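You operate a simulated robot arm through the tools that you are given. There is no shell and no other tool.

The job below is to be done with a simulated robot arm. You get a single attempt, and the scene is never put back.

## Task
Swap the roller in the roller block for the 2.5 mm one and set its knob to 8.
Fine: open the long lever before you lift the old roller, which goes in the black tray; shut the lever once the new one is in.

It is judged by the outcome, as a careful person would: the job done as asked, and still so three seconds after it is handed in. It fails if anything else is knocked over, pushed out of place, dropped, spilled or broken.

## Robot
A 7-joint arm with a three-finger gripper, fixed in place. Base frame: the origin is at the foot of the arm, x ahead of it, y to its left, z up; the work surface is at about z = 0.9. Readings come in m, rad, newtons and seconds.
Its first joint turns from -2.897 to 2.897 rad. Payload 2.69 kg.
The tool frame sits at the grasp point between the pads (the TCP): z along the fingers, y along the line on which they close. The tips reach 0.03 m beyond it. Largest opening 0.128 m; the body of the gripper starts 0.117 m behind the TCP.
Orientation is told as [roll, pitch, yaw] about the base's x, y, z axes, in that order, counted from this pose: with the fingers straight down and closing along the base's y, the tool's x points along the base's -x, its y along +y and its z along -z.

## Interface
- The arm moves only by the tool nudge_tool. Its argument "rows" is a list of rows, each an object of numbers (a shift or turn left out is 0, a gripper value left out holds the last): "dx", "dy", "dz": the shift along the tool's x, y, z in m; "ax", "ay", "az": the turn, a rotation vector about the tool's x, y, z in rad; "grip": the finger opening in m, from 0 to 0.128. In form: [{"dx": .., "dy": .., "dz": .., "ax": .., "ay": .., "az": .., "grip": ..}, ...]. A call has 1 to 20 rows; each row shifts and turns the commanded pose from where the row before left it, along the tool's axes as they then stand. Each row takes 0.2 s and may step no farther than 0.05 m and 0.15 rad from the row before; otherwise, or with a gripper value out of range, the whole call is refused. A pose out of reach is approached as far as the arm can. The call stops where the force on the tool passes 90 N (or 10 N more than at its start, if that is more) or the arm is blocked; 0.2 s more then pass. The fingers move at their own pace and stop on an object; they squeeze with about 32 N. The grip force told is the motor's: it shows also when the fingers shut on nothing. Time passes only in rows, and 0.2 s behind the last, so rows that do not move let the fingers close. It gives the time, the measured TCP pose, the force on the tool (base axes), the opening and the grip force at its end, in the units of the frame above (readings bear some noise), with the torque about the TCP (base axes, N m) and any sound that the robot's microphone picked up.
- Cameras (640 x 400 px; columns grow to the right, rows downward): "scene" is fixed at [0.2198, 0.6508, 1.4923]; the picture's right is [-0.19, -0.98, 0.00], its down [-0.88, 0.17, -0.45] and it looks along [0.44, -0.09, -0.89] (base axes); focal length 214 px, centre (320, 200). "wrist" rides on the gripper at [0.058, 0.054, -0.131] in the tool frame; the picture's right is [-0.68, 0.74, 0.00], its down [-0.62, -0.57, -0.55] and it looks along [-0.40, -0.37, 0.84] (tool axes); focal length 234 px, centre (320, 200). There is no depth. A picture from a camera that has moved, and an enlarged one, comes with that camera's place and axes in the base frame and with its lens.
- camera(camera): a new picture of that camera. It takes no simulated time.
- move_column(by): slides the trunk up (or, below 0, down) by that many m; the arm rides with it, the base frame stays. It gives what a move gives, with no picture.
- close_up(camera, box): a new picture of the part [left, top, right, bottom] of that camera's present view, enlarged. It takes no simulated time.
- sign_off(): hands the job in; it is judged then, once.

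Places have to be worked out from the pictures, the camera data and where the tool is seen. Open the gripper and draw the arm clear of the work before you hand the job in, unless the task says otherwise.

The tools are called after "Emit:" as name(argument=value, ...) on one line, values as JSON. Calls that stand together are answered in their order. nudge_tool: Moves the arm, as the interface text tells. Its arguments: {"type":"object","properties":{"rows":{"type":"array","items":{"type":"object","properties":{"dx":{"type":"number"},"dy":{"type":"number"},"dz":{"type":"number"},"ax":{"type":"number"},"ay":{"type":"number"},"az":{"type":"number"},"grip":{"type":"number"}}}}},"required":["rows"]} The other tools are called the same way: move_column (by) slides the trunk up or down; camera (camera) takes a picture; close_up (camera, box) takes an enlarged picture of a part of a camera's view; sign_off () hands the job in.

At the start:

```text
t: 0.0
tool_pos: [0.4414, 0.638, 1.2991]
tcp_rot: [-0.001, 0.001, -0.001]
force: [-0.1, 0.4, -0.2]
ft_torque: [0.01, 0.01, 0.01]
finger_gap: 0.128
finger_force: 0.0
trunk travel left (down, up): [-0.175, 0.175]
```

scene: 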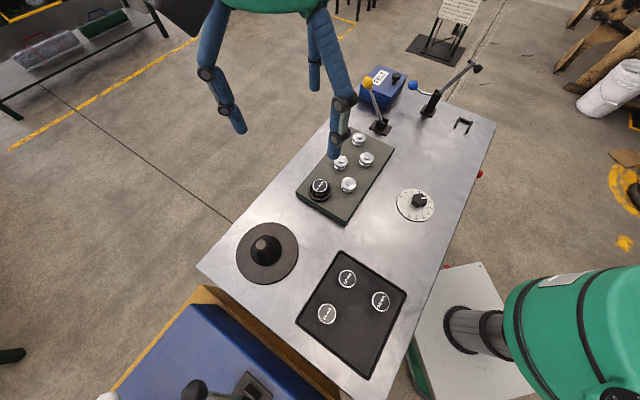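
wrist: 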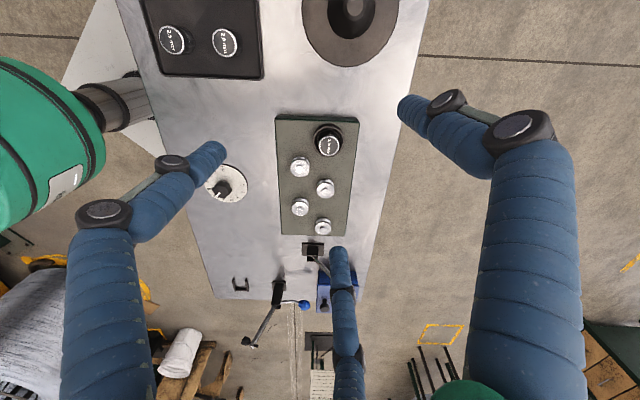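

I start by looking at the parts of the scene enlarged before moving anything.

Emit:
close_up(camera="scene", box=[280, 230, 420, 380])

Emit:
close_up(camera="scene", box=[280, 110, 440, 230])

Emit:
close_up(camera="scene", box=[340, 50, 500, 150])

Emit:
close_up(camera="wrist", box=[190, 100, 370, 250])

Emit:
close_up(camera="wrist", box=[120, 0, 400, 100])

Emit:
close_up(camera="wrist", box=[200, 230, 380, 350])

```text
2.67 times, centred on (350, 305) of scene
camera zoom: at [0.2198, 0.6508, 1.4923], right [-0.19, -0.98, 0.0], down [-0.88, 0.17, -0.45], along [0.44, -0.09, -0.89], focal length 572 px, centre (240, -80)
```

zoom: 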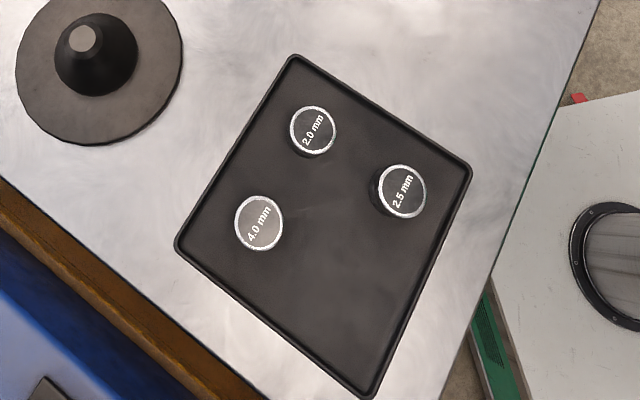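

```text
3.33 times, centred on (360, 170) of scene
camera zoom: at [0.2198, 0.6508, 1.4923], right [-0.19, -0.98, 0.0], down [-0.88, 0.17, -0.45], along [0.44, -0.09, -0.89], focal length 715 px, centre (187, 300)
```

zoom: 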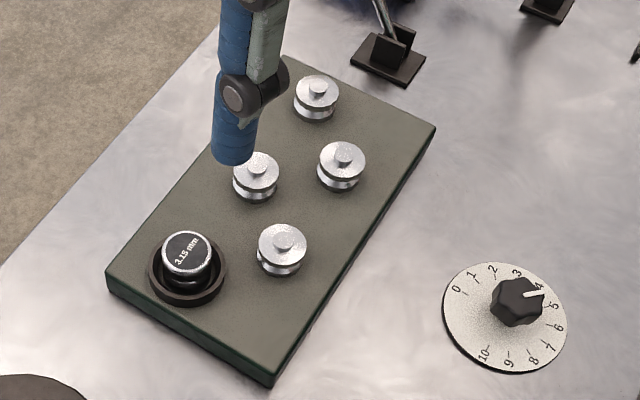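

```text
4.00 times, centred on (420, 100) of scene
camera zoom: at [0.2198, 0.6508, 1.4923], right [-0.19, -0.98, 0.0], down [-0.88, 0.17, -0.45], along [0.44, -0.09, -0.89], focal length 858 px, centre (-80, 600)
```

zoom: 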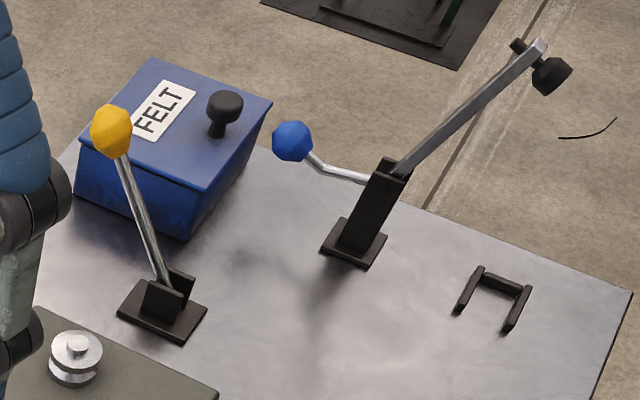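

```text
2.67 times, centred on (280, 175) of wrist
camera zoom: at [0.3829, 0.6914, 1.4273], right [0.68, 0.74, 0.0], down [0.62, -0.57, 0.55], along [0.4, -0.37, -0.84], focal length 624 px, centre (427, 267)
```

zoom: 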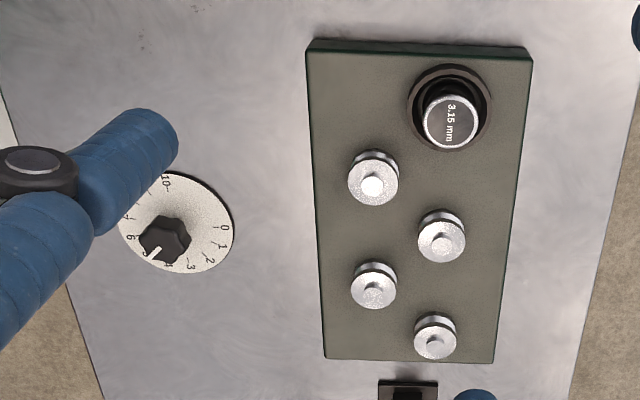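

```text
2.29 times, centred on (260, 50) of wrist
camera zoom: at [0.3829, 0.6914, 1.4273], right [0.68, 0.74, 0.0], down [0.62, -0.57, 0.55], along [0.4, -0.37, -0.84], focal length 535 px, centre (457, 543)
```

zoom: 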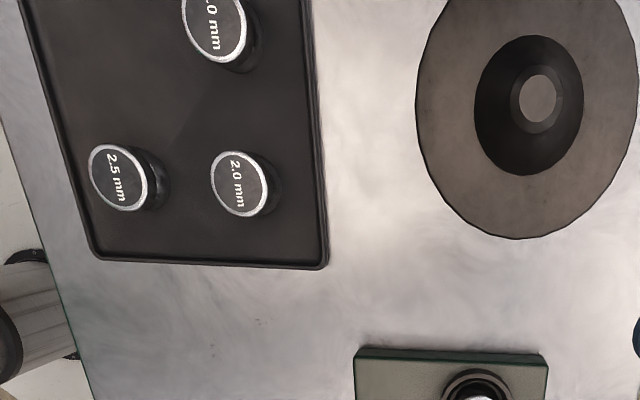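

```text
3.33 times, centred on (290, 290) of wrist
camera zoom: at [0.3829, 0.6914, 1.4273], right [0.68, 0.74, 0.0], down [0.62, -0.57, 0.55], along [0.4, -0.37, -0.84], focal length 781 px, centre (420, -100)
```

zoom: 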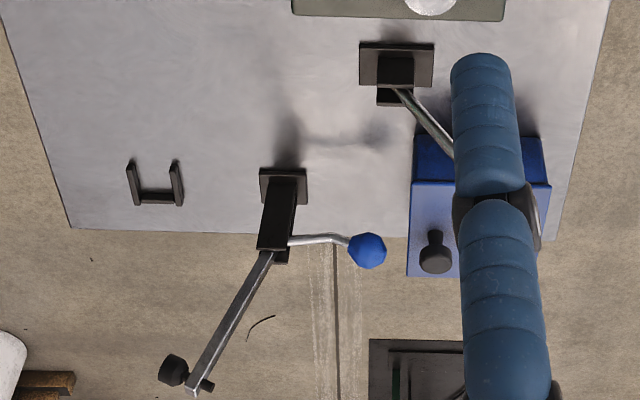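

The tray holds 2.0, 4.0 and 2.5 mm rollers, the 3.15 mm one is in the black socket of the green block, and the dial points to about 4. First I test how the fingers close in free air, since the pictures show oddly spread fingers.

Emit:
nudge_tool(rows=[{"grip": 0.04}, {"grip": 0.04}, {"grip": 0.04}])

Emit:
camera(camera="wrist")

Emit:
camera(camera="scene")

```text
t: 0.8
tool_pos: [0.4433, 0.6372, 1.298]
tcp_rot: [-0.001, 0.001, -0.001]
force: [-1.2, 0.1, -0.3]
ft_torque: [0.0, 0.01, 0.02]
finger_gap: 0.04
finger_force: 0.0
trunk travel left (down, up): [-0.175, 0.175]
```

```text
taken
camera wrist: at [0.3829, 0.6914, 1.4273], right [0.68, 0.74, 0.0], down [0.62, -0.57, 0.55], along [0.4, -0.37, -0.84], focal length 234 px, centre (320, 200)
```

wrist: 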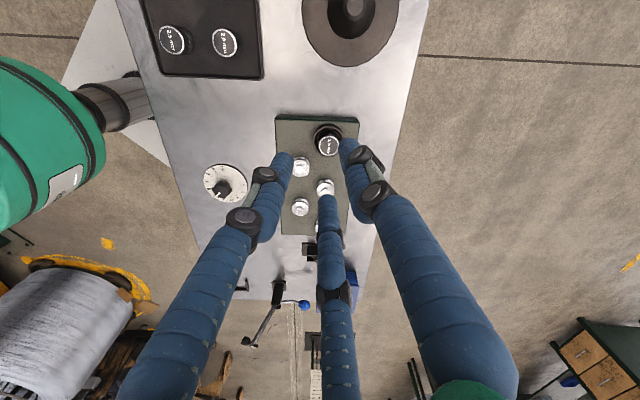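

```text
taken
```

scene: 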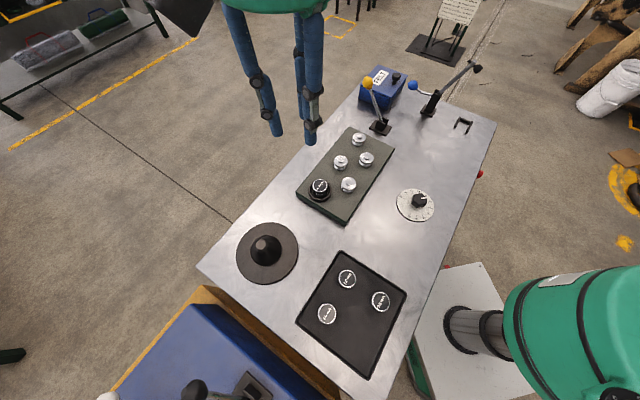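

The three fingers converge on the TCP as they close, so closing is centred. I now carry the wrist camera above the lever end of the table, staying high, to study the levers.

Emit:
nudge_tool(rows=[{"dx": -0.0257, "dy": -0.0337, "dz": 0.001, "grip": 0.128}, {"dx": -0.0257, "dy": -0.0337}, {"dx": -0.0257, "dy": -0.0337}, {"dx": -0.0257, "dy": -0.0337}, {"dx": -0.0257, "dy": -0.0337}, {"dx": -0.0257, "dy": -0.0337}, {"dx": -0.0257, "dy": -0.0337}, {"dx": -0.0257, "dy": -0.0337}, {"dx": -0.0257, "dy": -0.0337}, {"dx": -0.0257, "dy": -0.0337}])

Emit:
camera(camera="wrist")

Emit:
camera(camera="scene")

```text
t: 3.0
tool_pos: [0.6986, 0.3004, 1.2971]
tcp_rot: [-0.001, 0.0, 0.001]
force: [0.5, 0.2, -0.7]
ft_torque: [0.01, -0.04, 0.01]
finger_gap: 0.1282
finger_force: 0.1
trunk travel left (down, up): [-0.175, 0.175]
```

```text
taken
camera wrist: at [0.64, 0.3547, 1.426], right [0.68, 0.74, 0.0], down [0.62, -0.57, 0.55], along [0.4, -0.37, -0.84], focal length 234 px, centre (320, 200)
```

wrist: 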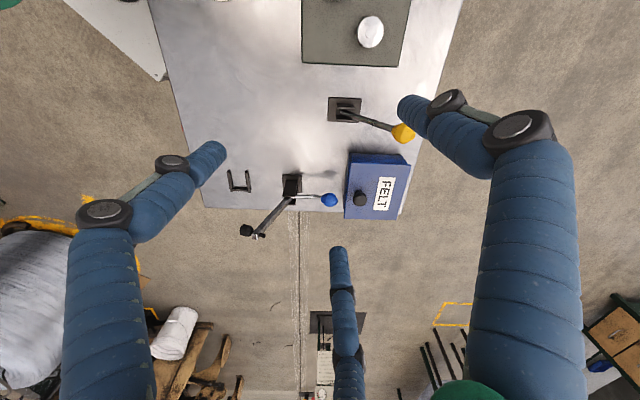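

```text
taken
```

scene: 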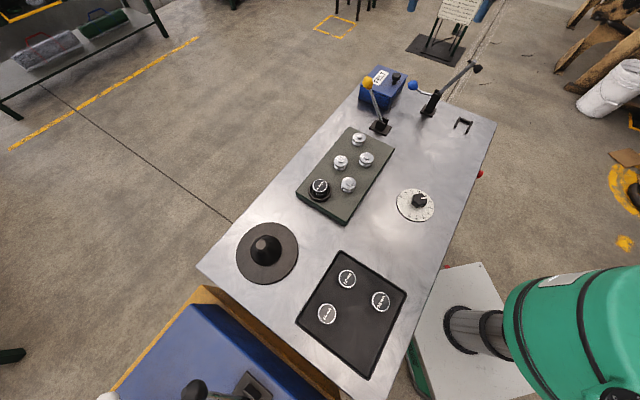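

Emit:
close_up(camera="wrist", box=[210, 130, 370, 250])

Emit:
close_up(camera="wrist", box=[290, 70, 450, 190])

Emit:
close_up(camera="scene", box=[340, 50, 500, 150])

Emit:
close_up(camera="scene", box=[290, 110, 450, 230])

```text
3.33 times, centred on (290, 190) of wrist
camera zoom: at [0.64, 0.3547, 1.426], right [0.68, 0.74, 0.0], down [0.62, -0.57, 0.55], along [0.4, -0.37, -0.84], focal length 781 px, centre (420, 233)
```

zoom: 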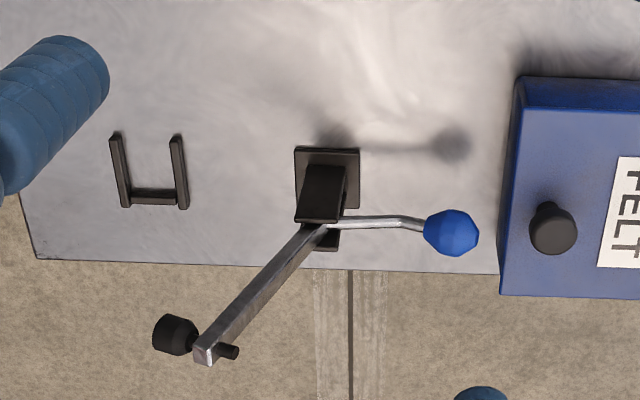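

```text
3.33 times, centred on (370, 130) of wrist
camera zoom: at [0.64, 0.3547, 1.426], right [0.68, 0.74, 0.0], down [0.62, -0.57, 0.55], along [0.4, -0.37, -0.84], focal length 781 px, centre (153, 433)
```

zoom: 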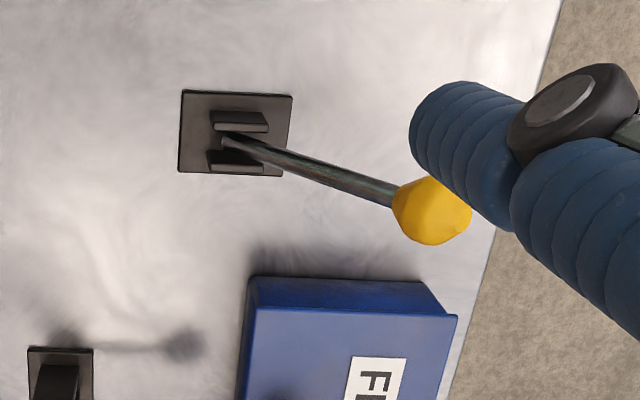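

```text
4.00 times, centred on (420, 100) of scene
camera zoom: at [0.2198, 0.6508, 1.4923], right [-0.19, -0.98, 0.0], down [-0.88, 0.17, -0.45], along [0.44, -0.09, -0.89], focal length 858 px, centre (-80, 600)
```

zoom: 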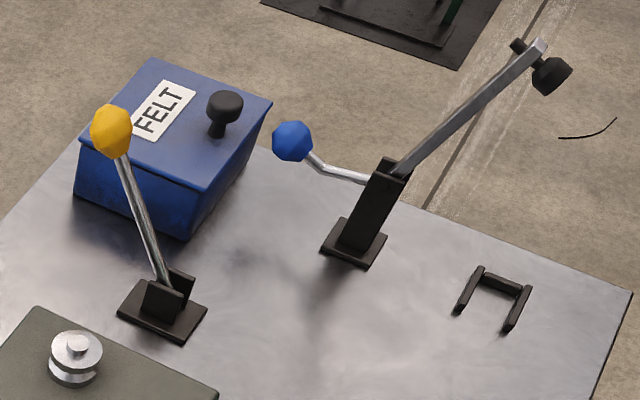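

```text
3.33 times, centred on (370, 170) of scene
camera zoom: at [0.2198, 0.6508, 1.4923], right [-0.19, -0.98, 0.0], down [-0.88, 0.17, -0.45], along [0.44, -0.09, -0.89], focal length 715 px, centre (153, 300)
```

zoom: 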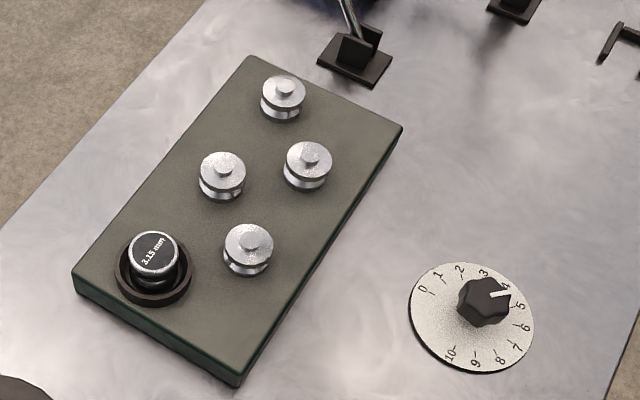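

I judge the yellow lever (about 0.146 m, at the far end of the green block, centred on it) to be the long lever; the blue handle with the grey bar is a short toggle clamp, apart from the block. I turn the gripper so its closing line lies along the lever's swing and look from there.

Emit:
nudge_tool(rows=[{"az": 0.1488, "grip": 0.128}, {"az": 0.1488}, {"az": 0.1488}, {"az": 0.1488}, {"az": 0.1488}])

Emit:
camera(camera="wrist")

Emit:
close_up(camera="wrist", box=[220, 60, 440, 200])

```text
t: 4.2
tool_pos: [0.699, 0.3014, 1.2978]
tcp_rot: [-0.001, 0.0, -0.75]
force: [-0.7, 0.4, 0.5]
ft_torque: [-0.02, 0.02, 0.0]
finger_gap: 0.1281
finger_force: 0.1
trunk travel left (down, up): [-0.175, 0.175]
```

```text
taken
camera wrist: at [0.6921, 0.3799, 1.4265], right [1.0, 0.08, 0.0], down [0.07, -0.83, 0.55], along [0.04, -0.55, -0.84], focal length 234 px, centre (320, 200)
```

wrist: 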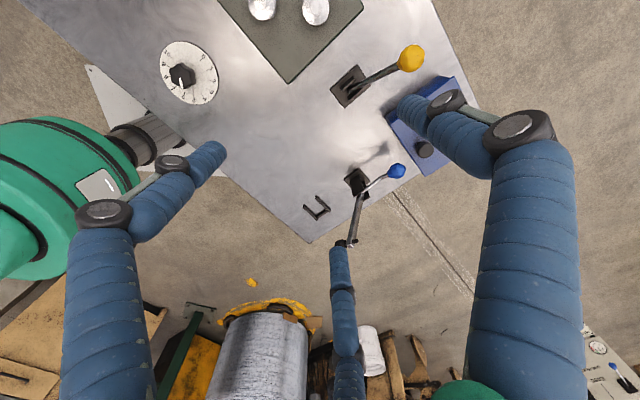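

```text
2.86 times, centred on (330, 130) of wrist
camera zoom: at [0.6921, 0.3799, 1.4265], right [1.0, 0.08, 0.0], down [0.07, -0.83, 0.55], along [0.04, -0.55, -0.84], focal length 669 px, centre (291, 400)
```

zoom: 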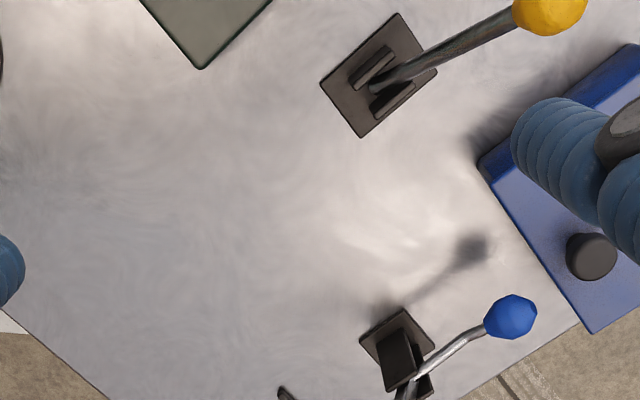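

The ball of the yellow lever triangulates to about (0.817, 0.378, 1.052), its pivot to (0.754, 0.314, 0.915). I move above the ball with the gripper partly open.

Emit:
nudge_tool(rows=[{"dx": -0.0085, "dy": 0.0341, "dz": 0.0245, "grip": 0.09}, {"dx": -0.0085, "dy": 0.0341, "dz": 0.0245}, {"dx": -0.0085, "dy": 0.0341, "dz": 0.0245}, {"dx": -0.0085, "dy": 0.0341, "dz": 0.0245}, {}])

Emit:
camera(camera="wrist")

Emit:
close_up(camera="scene", box=[300, 20, 460, 140])

```text
t: 5.4
tool_pos: [0.8184, 0.3788, 1.1965]
tcp_rot: [-0.001, 0.0, -0.747]
force: [1.2, 0.1, -0.8]
ft_torque: [-0.06, 0.08, 0.02]
finger_gap: 0.09
finger_force: 0.0
trunk travel left (down, up): [-0.175, 0.175]
```

```text
taken
camera wrist: at [0.8107, 0.4588, 1.3261], right [1.0, 0.08, 0.0], down [0.07, -0.83, 0.55], along [0.04, -0.55, -0.84], focal length 234 px, centre (320, 200)
```

wrist: 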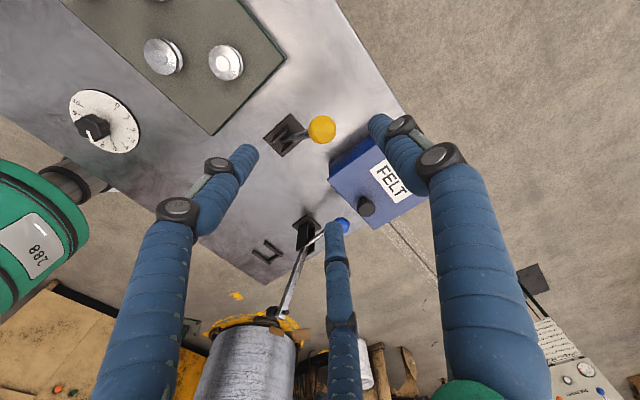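

```text
3.33 times, centred on (380, 80) of scene
camera zoom: at [0.2198, 0.6508, 1.4923], right [-0.19, -0.98, 0.0], down [-0.88, 0.17, -0.45], along [0.44, -0.09, -0.89], focal length 715 px, centre (120, 600)
```

zoom: 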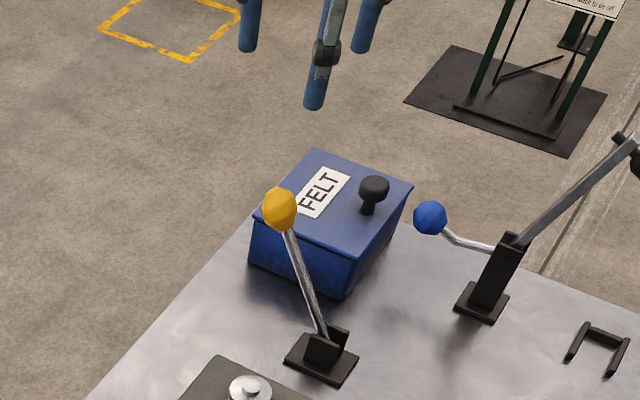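

The ball sits right under the TCP (about 0.819, 0.379). I descend around it and narrow the fingers so that they cage it loosely.

Emit:
nudge_tool(rows=[{"dz": 0.045}, {"dz": 0.045}, {"dz": 0.045}, {"dz": 0.01, "grip": 0.056}, {}, {}])

Emit:
camera(camera="wrist")

Emit:
close_up(camera="scene", box=[300, 20, 460, 140])

```text
t: 6.8
tool_pos: [0.8164, 0.3778, 1.0535]
tcp_rot: [-0.001, 0.001, -0.747]
force: [0.1, 0.3, -0.2]
ft_torque: [-0.01, -0.03, -0.01]
finger_gap: 0.0561
finger_force: 0.0
trunk travel left (down, up): [-0.175, 0.175]
```

```text
taken
camera wrist: at [0.8089, 0.457, 1.1826], right [1.0, 0.08, 0.0], down [0.07, -0.83, 0.55], along [0.05, -0.55, -0.84], focal length 234 px, centre (320, 200)
```

wrist: 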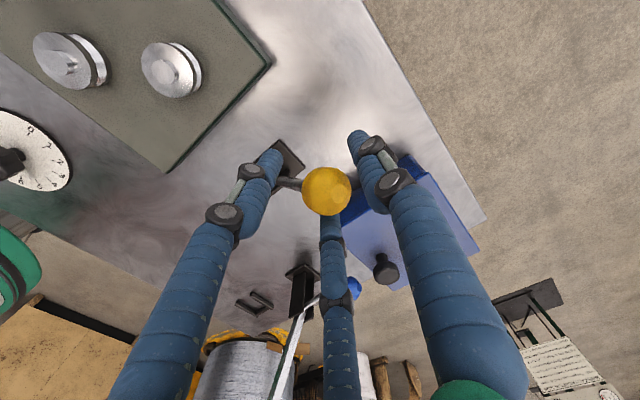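

```text
3.33 times, centred on (380, 80) of scene
camera zoom: at [0.2198, 0.6508, 1.4923], right [-0.19, -0.98, 0.0], down [-0.88, 0.17, -0.45], along [0.44, -0.09, -0.89], focal length 715 px, centre (120, 600)
```

zoom: 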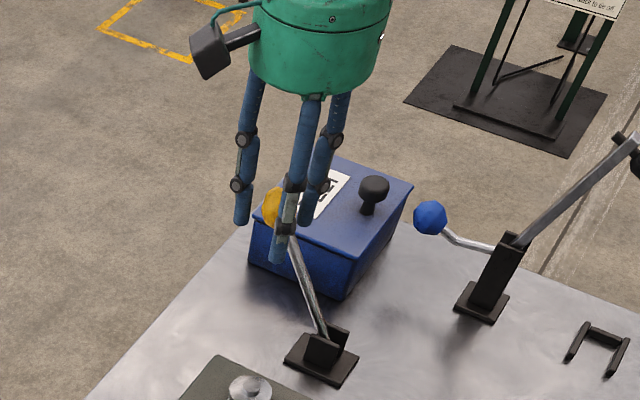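

The ball is caged. I start to swing the lever along its arc toward the robot side, in small steps, and check.

Emit:
nudge_tool(rows=[{"dy": -0.0166, "dz": -0.0083}, {"dy": -0.0166, "dz": -0.0083}, {"dy": -0.018, "dz": -0.0044}, {"dy": -0.018, "dz": -0.0044}, {}])

Emit:
camera(camera="wrist")

Emit:
close_up(camera="scene", box=[300, 20, 460, 140])

```text
t: 8.0
tool_pos: [0.7694, 0.3266, 1.0788]
tcp_rot: [-0.001, 0.001, -0.745]
force: [0.5, 1.4, 0.3]
ft_torque: [0.03, 0.03, 0.02]
finger_gap: 0.0573
finger_force: 0.6
trunk travel left (down, up): [-0.175, 0.175]
```

```text
taken
camera wrist: at [0.7619, 0.4058, 1.2083], right [1.0, 0.08, 0.0], down [0.07, -0.83, 0.55], along [0.05, -0.55, -0.84], focal length 234 px, centre (320, 200)
```

wrist: 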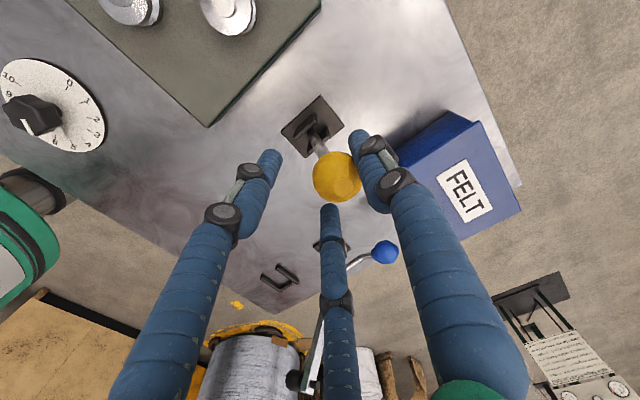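

```text
3.33 times, centred on (380, 80) of scene
camera zoom: at [0.2198, 0.6508, 1.4923], right [-0.19, -0.98, 0.0], down [-0.88, 0.17, -0.45], along [0.44, -0.09, -0.89], focal length 715 px, centre (120, 600)
```

zoom: 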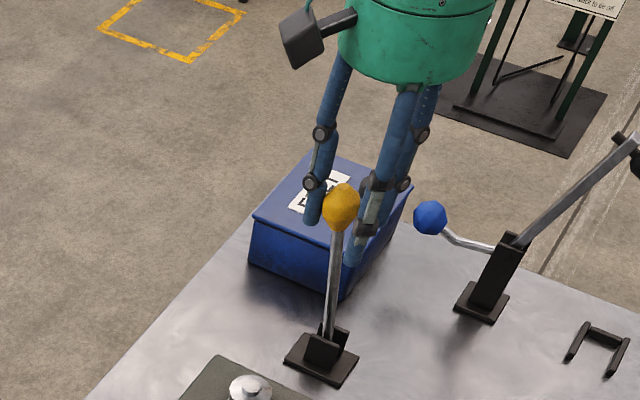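

The lever follows with little force and is now near vertical. I carry on to the far side, feeling for an end stop.

Emit:
nudge_tool(rows=[{"dy": -0.02, "dz": 0.0}, {"dy": -0.02, "dz": 0.0}, {"dy": -0.018, "dz": 0.0044}, {"dy": -0.018, "dz": 0.0044}, {"dy": -0.0166, "dz": 0.0083}, {"dy": -0.0166, "dz": 0.0083}, {}])

Emit:
camera(camera="wrist")

Emit:
close_up(camera="scene", box=[300, 20, 460, 140])

```text
t: 9.6
tool_pos: [0.6963, 0.2457, 1.0554]
tcp_rot: [0.002, -0.002, -0.743]
force: [3.7, 3.3, 7.1]
ft_torque: [0.26, -0.23, 0.01]
finger_gap: 0.0601
finger_force: 2.8
trunk travel left (down, up): [-0.175, 0.175]
```

```text
taken
camera wrist: at [0.6889, 0.3257, 1.1844], right [1.0, 0.08, 0.0], down [0.07, -0.83, 0.55], along [0.05, -0.55, -0.84], focal length 234 px, centre (320, 200)
```

wrist: 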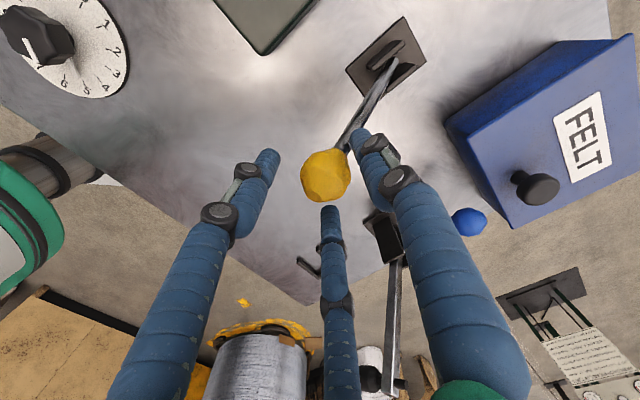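

```text
3.33 times, centred on (380, 80) of scene
camera zoom: at [0.2198, 0.6508, 1.4923], right [-0.19, -0.98, 0.0], down [-0.88, 0.17, -0.45], along [0.44, -0.09, -0.89], focal length 715 px, centre (120, 600)
```

zoom: 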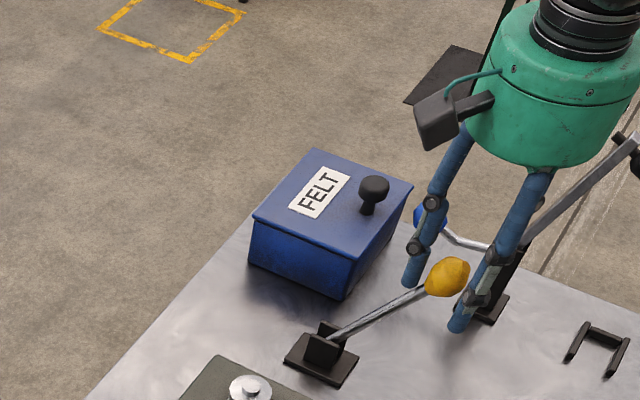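

The lever passed over and now leans about 33° the other way with only slight force (7 N), no stop felt. I go on a little along the arc to find the end of its travel.

Emit:
nudge_tool(rows=[{"dy": -0.009, "dz": 0.005}, {"dy": -0.009, "dz": 0.006}, {"dy": -0.009, "dz": 0.007}, {}])

Emit:
camera(camera="wrist")

Emit:
close_up(camera="scene", box=[300, 20, 460, 140])

```text
t: 10.6
tool_pos: [0.6836, 0.2286, 1.0422]
tcp_rot: [0.013, -0.007, -0.746]
force: [39.1, 13.1, 54.4]
ft_torque: [2.52, -2.74, -1.2]
finger_gap: 0.106
finger_force: 31.4
trunk travel left (down, up): [-0.175, 0.175]
```

```text
taken
camera wrist: at [0.6749, 0.307, 1.1723], right [1.0, 0.08, 0.01], down [0.06, -0.84, 0.55], along [0.06, -0.54, -0.84], focal length 234 px, centre (320, 200)
```

wrist: 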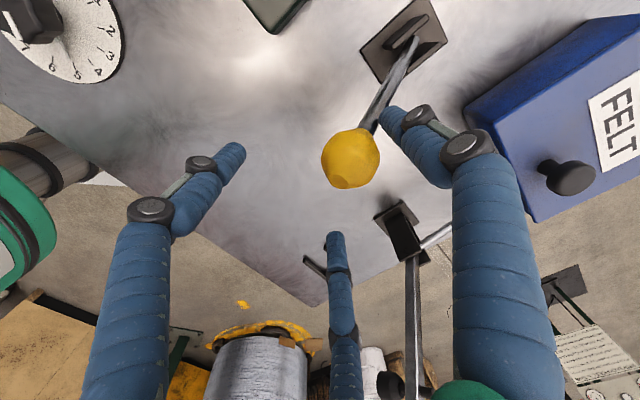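

```text
3.33 times, centred on (380, 80) of scene
camera zoom: at [0.2198, 0.6508, 1.4923], right [-0.19, -0.98, 0.0], down [-0.88, 0.17, -0.45], along [0.44, -0.09, -0.89], focal length 715 px, centre (120, 600)
```

zoom: 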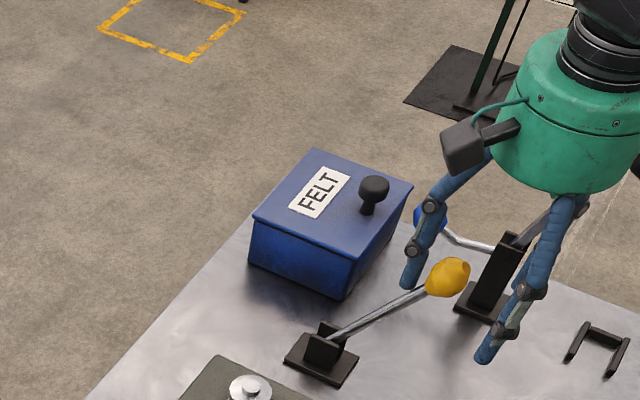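

The force rose to about 65 N and the lever did not move further: it is on its end stop, so the lever is fully over (open). I back off at once and lift clear.

Emit:
nudge_tool(rows=[{"dy": 0.009, "dz": -0.007, "grip": 0.11}, {"dy": 0.009, "dz": -0.007, "grip": 0.11}, {"dy": -0.005, "dz": -0.01, "grip": 0.11}, {"dz": -0.04}, {"dz": -0.045}, {"dz": -0.045}, {}])

Emit:
camera(camera="wrist")

Emit:
close_up(camera="scene", box=[300, 20, 460, 140])

```text
t: 12.2
tool_pos: [0.6859, 0.2338, 1.191]
tcp_rot: [0.0, -0.002, -0.743]
force: [0.2, -0.6, 0.2]
ft_torque: [0.04, -0.04, 0.03]
finger_gap: 0.1099
finger_force: 0.1
trunk travel left (down, up): [-0.175, 0.175]
```

```text
taken
camera wrist: at [0.6785, 0.3147, 1.3201], right [1.0, 0.08, 0.0], down [0.07, -0.83, 0.55], along [0.05, -0.55, -0.84], focal length 234 px, centre (320, 200)
```

wrist: 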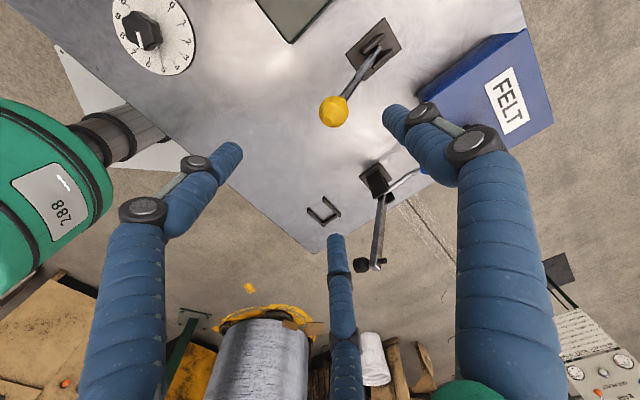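

```text
3.33 times, centred on (380, 80) of scene
camera zoom: at [0.2198, 0.6508, 1.4923], right [-0.19, -0.98, 0.0], down [-0.88, 0.17, -0.45], along [0.44, -0.09, -0.89], focal length 715 px, centre (120, 600)
```

zoom: 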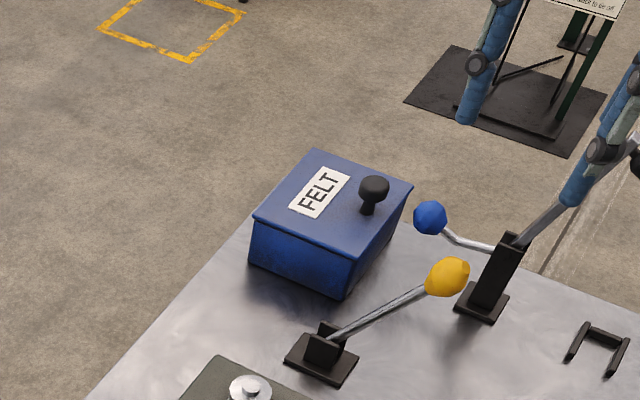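

The yellow ball stays at about (0.698, 0.259, 1.053), the mirror of where it was; lever is open. Now I travel above the block to the 3.15 mm roller (about 0.507, 0.596) and turn the gripper back to yaw 0, so that no finger points at the nearest post.

Emit:
nudge_tool(rows=[{"dz": -0.02}, {"dx": 0.0419, "dy": 0.0161}, {"dx": 0.0419, "dy": 0.0161}, {"dx": 0.0419, "dy": 0.0161}, {"dx": 0.0419, "dy": 0.0161}, {"dx": 0.0419, "dy": 0.0161}, {"dx": 0.0419, "dy": 0.0161}, {"dx": 0.0419, "dy": 0.0161}, {"dx": 0.0419, "dy": 0.0161}, {"dx": 0.0419, "dy": 0.0161}, {"az": -0.1486}, {"az": -0.1486}, {"az": -0.1486}, {"az": -0.1486}, {"az": -0.1486}, {}])

Emit:
camera(camera="wrist")

Emit:
close_up(camera="wrist", box=[240, 60, 400, 180])

Emit:
close_up(camera="scene", box=[280, 120, 400, 220])

```text
t: 15.6
tool_pos: [0.5065, 0.5981, 1.2104]
tcp_rot: [0.0, 0.001, 0.0]
force: [-0.7, 0.1, -0.2]
ft_torque: [0.01, 0.01, -0.05]
finger_gap: 0.1103
finger_force: 0.1
trunk travel left (down, up): [-0.175, 0.175]
```

```text
taken
camera wrist: at [0.4476, 0.6525, 1.3393], right [0.68, 0.74, 0.0], down [0.62, -0.57, 0.55], along [0.4, -0.37, -0.84], focal length 234 px, centre (320, 200)
```

wrist: 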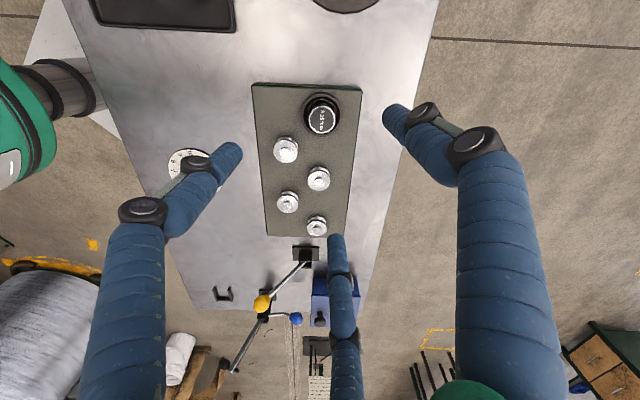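

```text
3.33 times, centred on (320, 120) of wrist
camera zoom: at [0.4476, 0.6525, 1.3393], right [0.68, 0.74, 0.0], down [0.62, -0.57, 0.55], along [0.4, -0.37, -0.84], focal length 781 px, centre (320, 467)
```

zoom: 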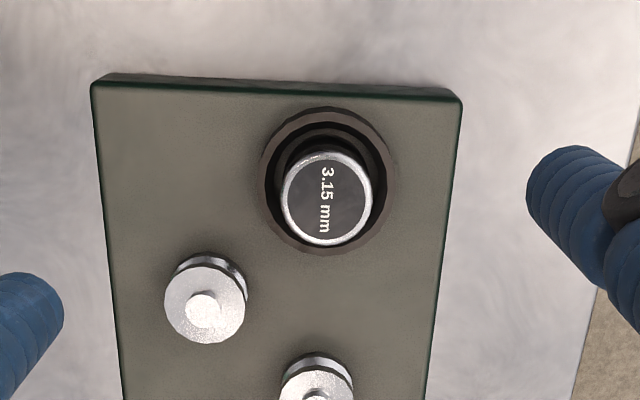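

```text
4.00 times, centred on (340, 170) of scene
camera zoom: at [0.2198, 0.6508, 1.4923], right [-0.19, -0.98, 0.0], down [-0.88, 0.17, -0.45], along [0.44, -0.09, -0.89], focal length 858 px, centre (240, 320)
```

zoom: 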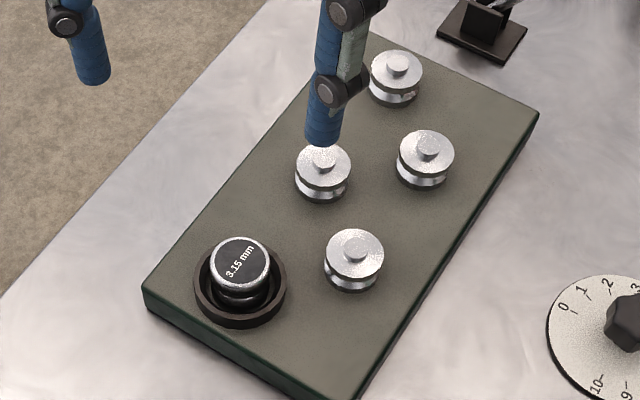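

Combining both views the roller axis is at about (0.516, 0.594), its top at z≈0.980 and the socket ring's top at z≈0.949. I lower to hover above it with a narrower opening and check the centring.

Emit:
nudge_tool(rows=[{"dx": -0.0032, "dy": -0.0013, "dz": 0.045, "grip": 0.075}, {"dx": -0.0032, "dy": -0.0013, "dz": 0.045}, {"dx": -0.0031, "dy": -0.0014, "dz": 0.045}, {"dz": 0.015}, {}])

Emit:
camera(camera="wrist")

Emit:
close_up(camera="wrist", box=[240, 100, 400, 220])

Emit:
close_up(camera="scene", box=[280, 120, 400, 220])

```text
t: 16.8
tool_pos: [0.5168, 0.5929, 1.0605]
tcp_rot: [0.0, -0.001, -0.002]
force: [0.0, 0.1, 0.5]
ft_torque: [-0.01, 0.03, -0.01]
finger_gap: 0.0753
finger_force: 0.1
trunk travel left (down, up): [-0.175, 0.175]
```

```text
taken
camera wrist: at [0.457, 0.6483, 1.19], right [0.68, 0.74, 0.0], down [0.61, -0.57, 0.55], along [0.4, -0.37, -0.84], focal length 234 px, centre (320, 200)
```

wrist: 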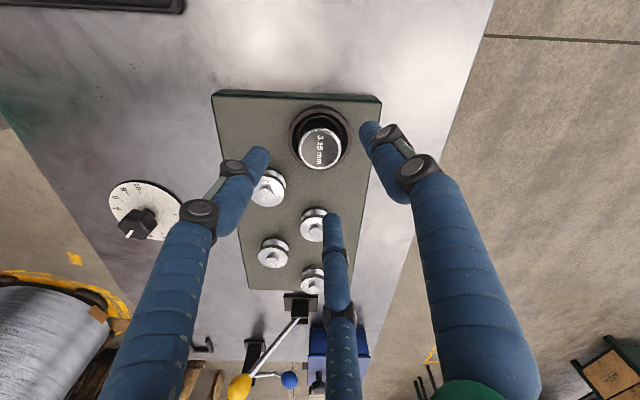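

```text
3.33 times, centred on (320, 160) of wrist
camera zoom: at [0.457, 0.6483, 1.19], right [0.68, 0.74, 0.0], down [0.61, -0.57, 0.55], along [0.4, -0.37, -0.84], focal length 781 px, centre (320, 333)
```

zoom: 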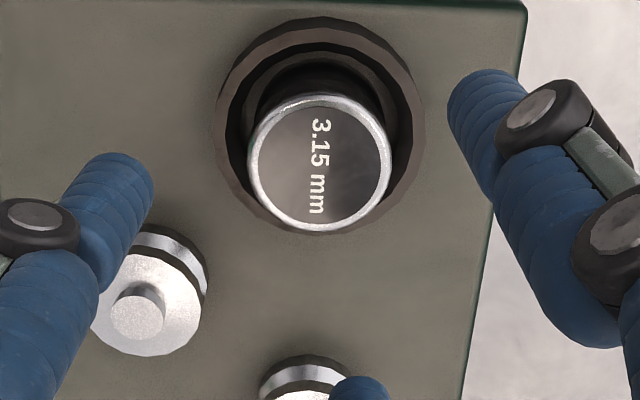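

```text
4.00 times, centred on (340, 170) of scene
camera zoom: at [0.2198, 0.6508, 1.4923], right [-0.19, -0.98, 0.0], down [-0.88, 0.17, -0.45], along [0.44, -0.09, -0.89], focal length 858 px, centre (240, 320)
```

zoom: 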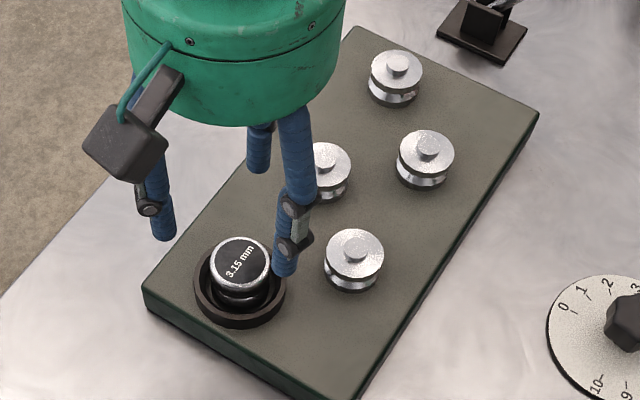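

The roller is centred under the TCP within 1–2 mm and the posts lie between the fingers. I descend so that the tips stop just above the ring, then close on the roller.

Emit:
nudge_tool(rows=[{"grip": 0.062}, {"dz": 0.03}, {"dz": 0.03}, {"dz": 0.015}, {}])

Emit:
camera(camera="wrist")

Emit:
close_up(camera="scene", box=[280, 120, 400, 220])

```text
t: 18.0
tool_pos: [0.5172, 0.5937, 0.9861]
tcp_rot: [0.0, 0.001, -0.002]
force: [-0.7, 0.4, -0.4]
ft_torque: [0.0, -0.04, -0.02]
finger_gap: 0.0623
finger_force: 0.1
trunk travel left (down, up): [-0.175, 0.175]
```

```text
taken
camera wrist: at [0.4568, 0.648, 1.1143], right [0.68, 0.74, 0.0], down [0.61, -0.57, 0.55], along [0.4, -0.37, -0.84], focal length 234 px, centre (320, 200)
```

wrist: 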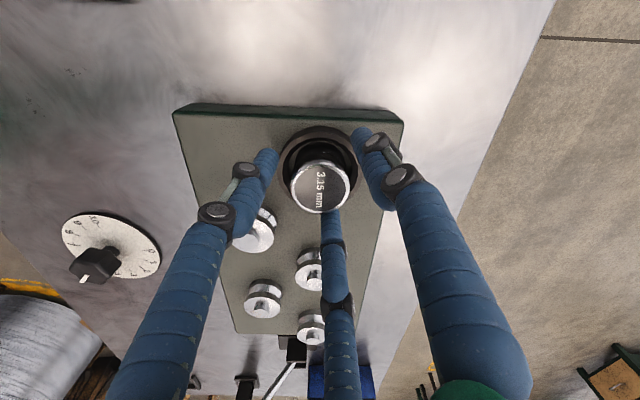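

```text
4.00 times, centred on (340, 170) of scene
camera zoom: at [0.2198, 0.6508, 1.4923], right [-0.19, -0.98, 0.0], down [-0.88, 0.17, -0.45], along [0.44, -0.09, -0.89], focal length 858 px, centre (240, 320)
```

zoom: 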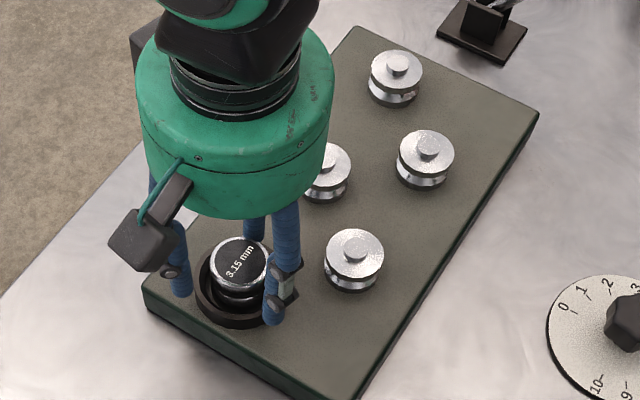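

Centred, no contact forces. I close the fingers on the roller.

Emit:
nudge_tool(rows=[{"grip": 0.04}, {"grip": 0.02}, {"grip": 0.0}, {"grip": 0.0}])

Emit:
close_up(camera="wrist", box=[240, 100, 400, 220])

Emit:
close_up(camera="scene", box=[280, 120, 400, 220])

```text
t: 19.0
tool_pos: [0.5167, 0.5928, 0.9855]
tcp_rot: [0.001, 0.0, -0.003]
force: [3.8, -3.9, 0.8]
ft_torque: [-0.12, -0.16, 0.04]
finger_gap: 0.0413
finger_force: 32.3
trunk travel left (down, up): [-0.175, 0.175]
```

```text
3.33 times, centred on (320, 160) of wrist
camera zoom: at [0.457, 0.6476, 1.1144], right [0.68, 0.74, 0.0], down [0.61, -0.57, 0.55], along [0.4, -0.37, -0.84], focal length 781 px, centre (320, 333)
```

zoom: 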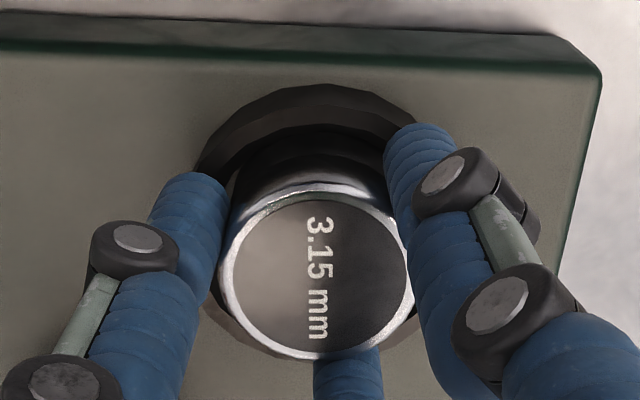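

```text
4.00 times, centred on (340, 170) of scene
camera zoom: at [0.2198, 0.6508, 1.4923], right [-0.19, -0.98, 0.0], down [-0.88, 0.17, -0.45], along [0.44, -0.09, -0.89], focal length 858 px, centre (240, 320)
```

zoom: 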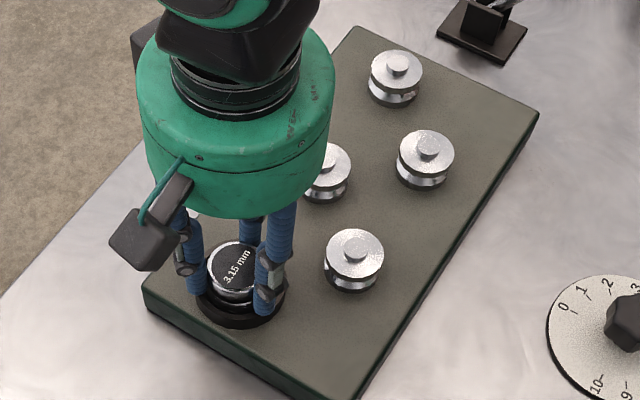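

The roller is gripped at 41.3 mm. I lift it slowly straight up.

Emit:
nudge_tool(rows=[{"dz": -0.01}, {"dz": -0.01}, {"dz": -0.015}, {"dz": -0.02}, {"dz": -0.025}])

Emit:
camera(camera="wrist")

Emit:
close_up(camera="scene", box=[270, 110, 390, 210])

```text
t: 20.2
tool_pos: [0.5171, 0.5942, 1.0656]
tcp_rot: [0.0, -0.001, -0.001]
force: [0.2, -0.9, -4.4]
ft_torque: [-0.01, 0.0, -0.02]
finger_gap: 0.0414
finger_force: 32.4
trunk travel left (down, up): [-0.175, 0.175]
```

```text
taken
camera wrist: at [0.4577, 0.648, 1.1947], right [0.68, 0.74, 0.0], down [0.62, -0.57, 0.55], along [0.4, -0.37, -0.84], focal length 234 px, centre (320, 200)
```

wrist: 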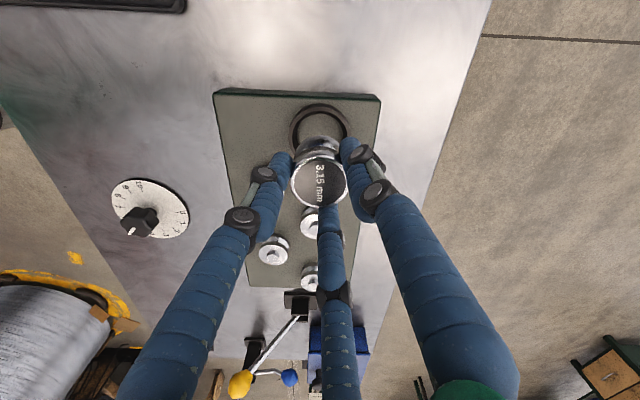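

```text
4.00 times, centred on (330, 160) of scene
camera zoom: at [0.2198, 0.6508, 1.4923], right [-0.19, -0.98, 0.0], down [-0.88, 0.17, -0.45], along [0.44, -0.09, -0.89], focal length 858 px, centre (280, 360)
```

zoom: 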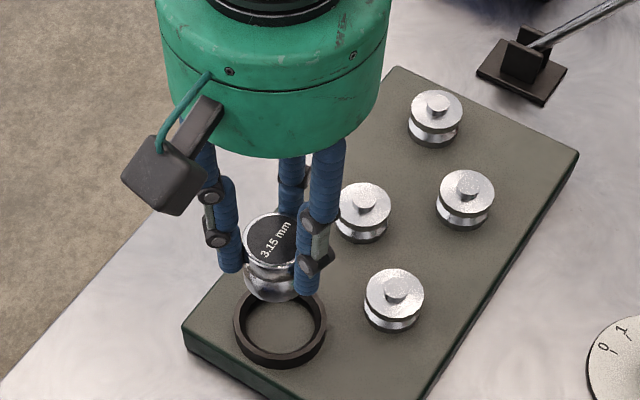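

The old roller is out; the socket is a plain cup with a flat floor. I raise a bit and carry it over the tray's free corner (about 0.140, 0.574).

Emit:
nudge_tool(rows=[{"dz": -0.03}, {"dx": 0.02}, {"dx": 0.0397, "dy": -0.0022}, {"dx": 0.0397, "dy": -0.0022}, {"dx": 0.0397, "dy": -0.0022}, {"dx": 0.0397, "dy": -0.0022}, {"dx": 0.0397, "dy": -0.0022}, {"dx": 0.0397, "dy": -0.0022}, {"dx": 0.0397, "dy": -0.0022}, {"dx": 0.0397, "dy": -0.0022}, {"dx": 0.0397, "dy": -0.0022}, {}])

Emit:
camera(camera="wrist")

Emit:
camera(camera="scene")

```text
t: 22.8
tool_pos: [0.1464, 0.5651, 1.078]
tcp_rot: [-0.029, 0.005, -0.02]
force: [-0.8, 0.4, -4.1]
ft_torque: [-0.02, 0.01, 0.01]
finger_gap: 0.0414
finger_force: 31.9
trunk travel left (down, up): [-0.175, 0.175]
```

```text
taken
camera wrist: at [0.0897, 0.6238, 1.207], right [0.69, 0.72, -0.02], down [0.61, -0.56, 0.56], along [0.39, -0.4, -0.83], focal length 234 px, centre (320, 200)
```

wrist: 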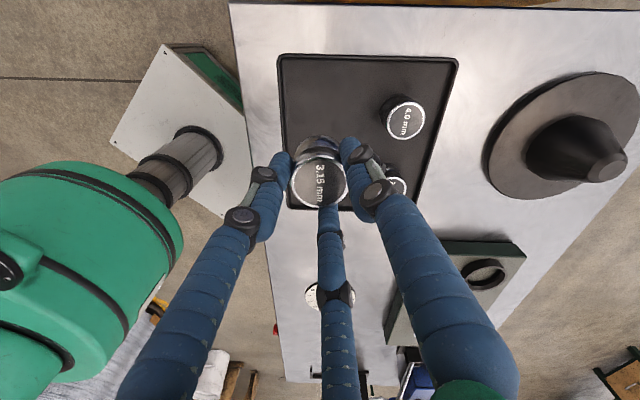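

```text
taken
```

scene: 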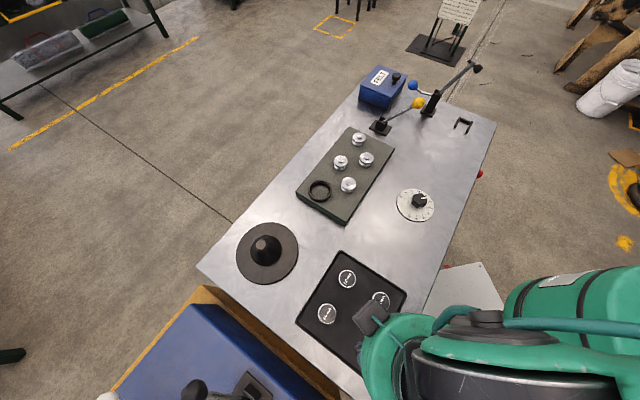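

The pose deviates (z 1.078 rather than 1.096, a 0.03 rad tilt), so the arm may still be catching up or be near a joint limit. I wait two rows and read again.

Emit:
nudge_tool(rows=[{}, {}, {}])

```text
t: 23.6
tool_pos: [0.1443, 0.5651, 1.0769]
tcp_rot: [-0.031, 0.004, -0.015]
force: [-0.3, 0.5, -3.0]
ft_torque: [-0.01, -0.03, 0.0]
finger_gap: 0.0418
finger_force: 31.9
trunk travel left (down, up): [-0.175, 0.175]
```

It settled about 2 cm off, so this pose is at the edge of what the arm can hold. I lower by 4 cm, which should ease it, and see whether the error shrinks.

Emit:
nudge_tool(rows=[{"dz": 0.02}, {"dz": 0.02}, {}])

Emit:
camera(camera="wrist")

Emit:
camera(camera="scene")

```text
t: 24.4
tool_pos: [0.1473, 0.5823, 1.0718]
tcp_rot: [0.027, -0.005, -0.012]
force: [-0.4, 0.1, -5.3]
ft_torque: [0.01, -0.01, 0.03]
finger_gap: 0.0415
finger_force: 32.0
trunk travel left (down, up): [-0.175, 0.175]
```

```text
taken
camera wrist: at [0.0878, 0.633, 1.201], right [0.69, 0.73, 0.02], down [0.61, -0.59, 0.54], along [0.4, -0.35, -0.84], focal length 234 px, centre (320, 200)
```

wrist: 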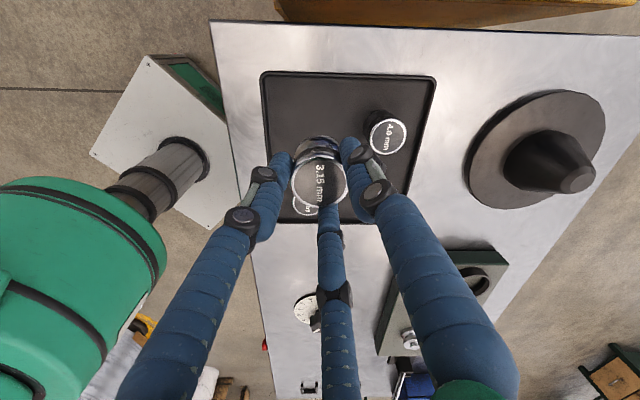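

```text
taken
```

scene: 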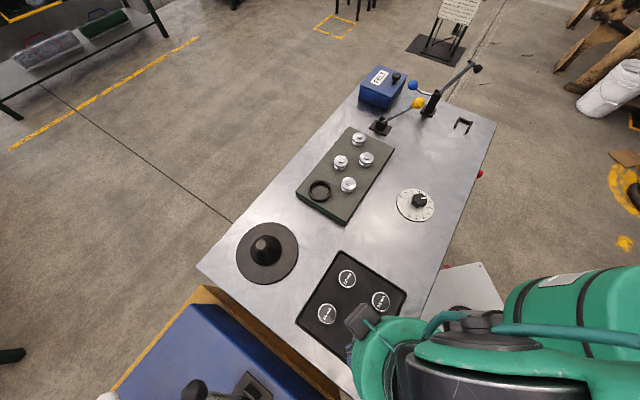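

The error changed sign rather than vanishing (now 1.072 where 1.056 is asked), so some joint is stuck near a limit. I probe further with small downward steps, still well above the tray.

Emit:
nudge_tool(rows=[{"dz": 0.01}, {"dz": 0.01}, {}, {}])

```text
t: 25.4
tool_pos: [0.148, 0.5806, 1.0491]
tcp_rot: [0.026, -0.004, -0.013]
force: [-0.9, -0.8, -4.1]
ft_torque: [-0.02, -0.02, -0.01]
finger_gap: 0.0414
finger_force: 31.7
trunk travel left (down, up): [-0.175, 0.175]
```

A constant offset of about 1 cm and 0.026 rad remains. The gripper's yaw relative to the arm's direction has grown as the arm swung left, so I turn the gripper counter-clockwise by 0.45 rad to relieve the wrist.

Emit:
nudge_tool(rows=[{"az": -0.15}, {"az": -0.15}, {"az": -0.15}, {}, {}])

Emit:
camera(camera="wrist")

```text
t: 26.6
tool_pos: [0.1461, 0.5798, 1.0455]
tcp_rot: [0.014, -0.011, 0.44]
force: [0.1, 0.2, -3.3]
ft_torque: [0.01, 0.0, -0.02]
finger_gap: 0.0415
finger_force: 31.8
trunk travel left (down, up): [-0.175, 0.175]
```

```text
taken
camera wrist: at [0.0696, 0.601, 1.1748], right [0.3, 0.95, 0.02], down [0.8, -0.26, 0.55], along [0.53, -0.15, -0.84], focal length 234 px, centre (320, 200)
```

wrist: 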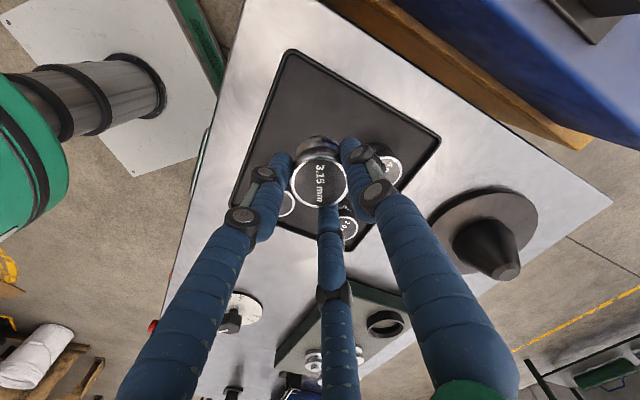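

The residual shrank but persists: the arm cannot come as near and low as asked, which suggests too much elbow folding. I slide the trunk up 0.08 m (the tool rides up, which is safe) and then lower the tool again by nudges.

Emit:
move_column(by=0.08)

Emit:
nudge_tool(rows=[{}, {}])

```text
t: 27.8
tool_pos: [0.1462, 0.5783, 1.1245]
tcp_rot: [0.013, -0.009, 0.435]
force: [0.2, 0.2, -4.0]
ft_torque: [-0.02, 0.0, 0.04]
finger_gap: 0.0416
finger_force: 31.9
trunk travel left (down, up): [-0.255, 0.095]
```

```text
t: 28.4
tool_pos: [0.1458, 0.578, 1.123]
tcp_rot: [0.011, -0.008, 0.436]
force: [-0.5, -0.7, -2.9]
ft_torque: [0.01, -0.02, -0.01]
finger_gap: 0.0413
finger_force: 31.8
trunk travel left (down, up): [-0.255, 0.095]
```

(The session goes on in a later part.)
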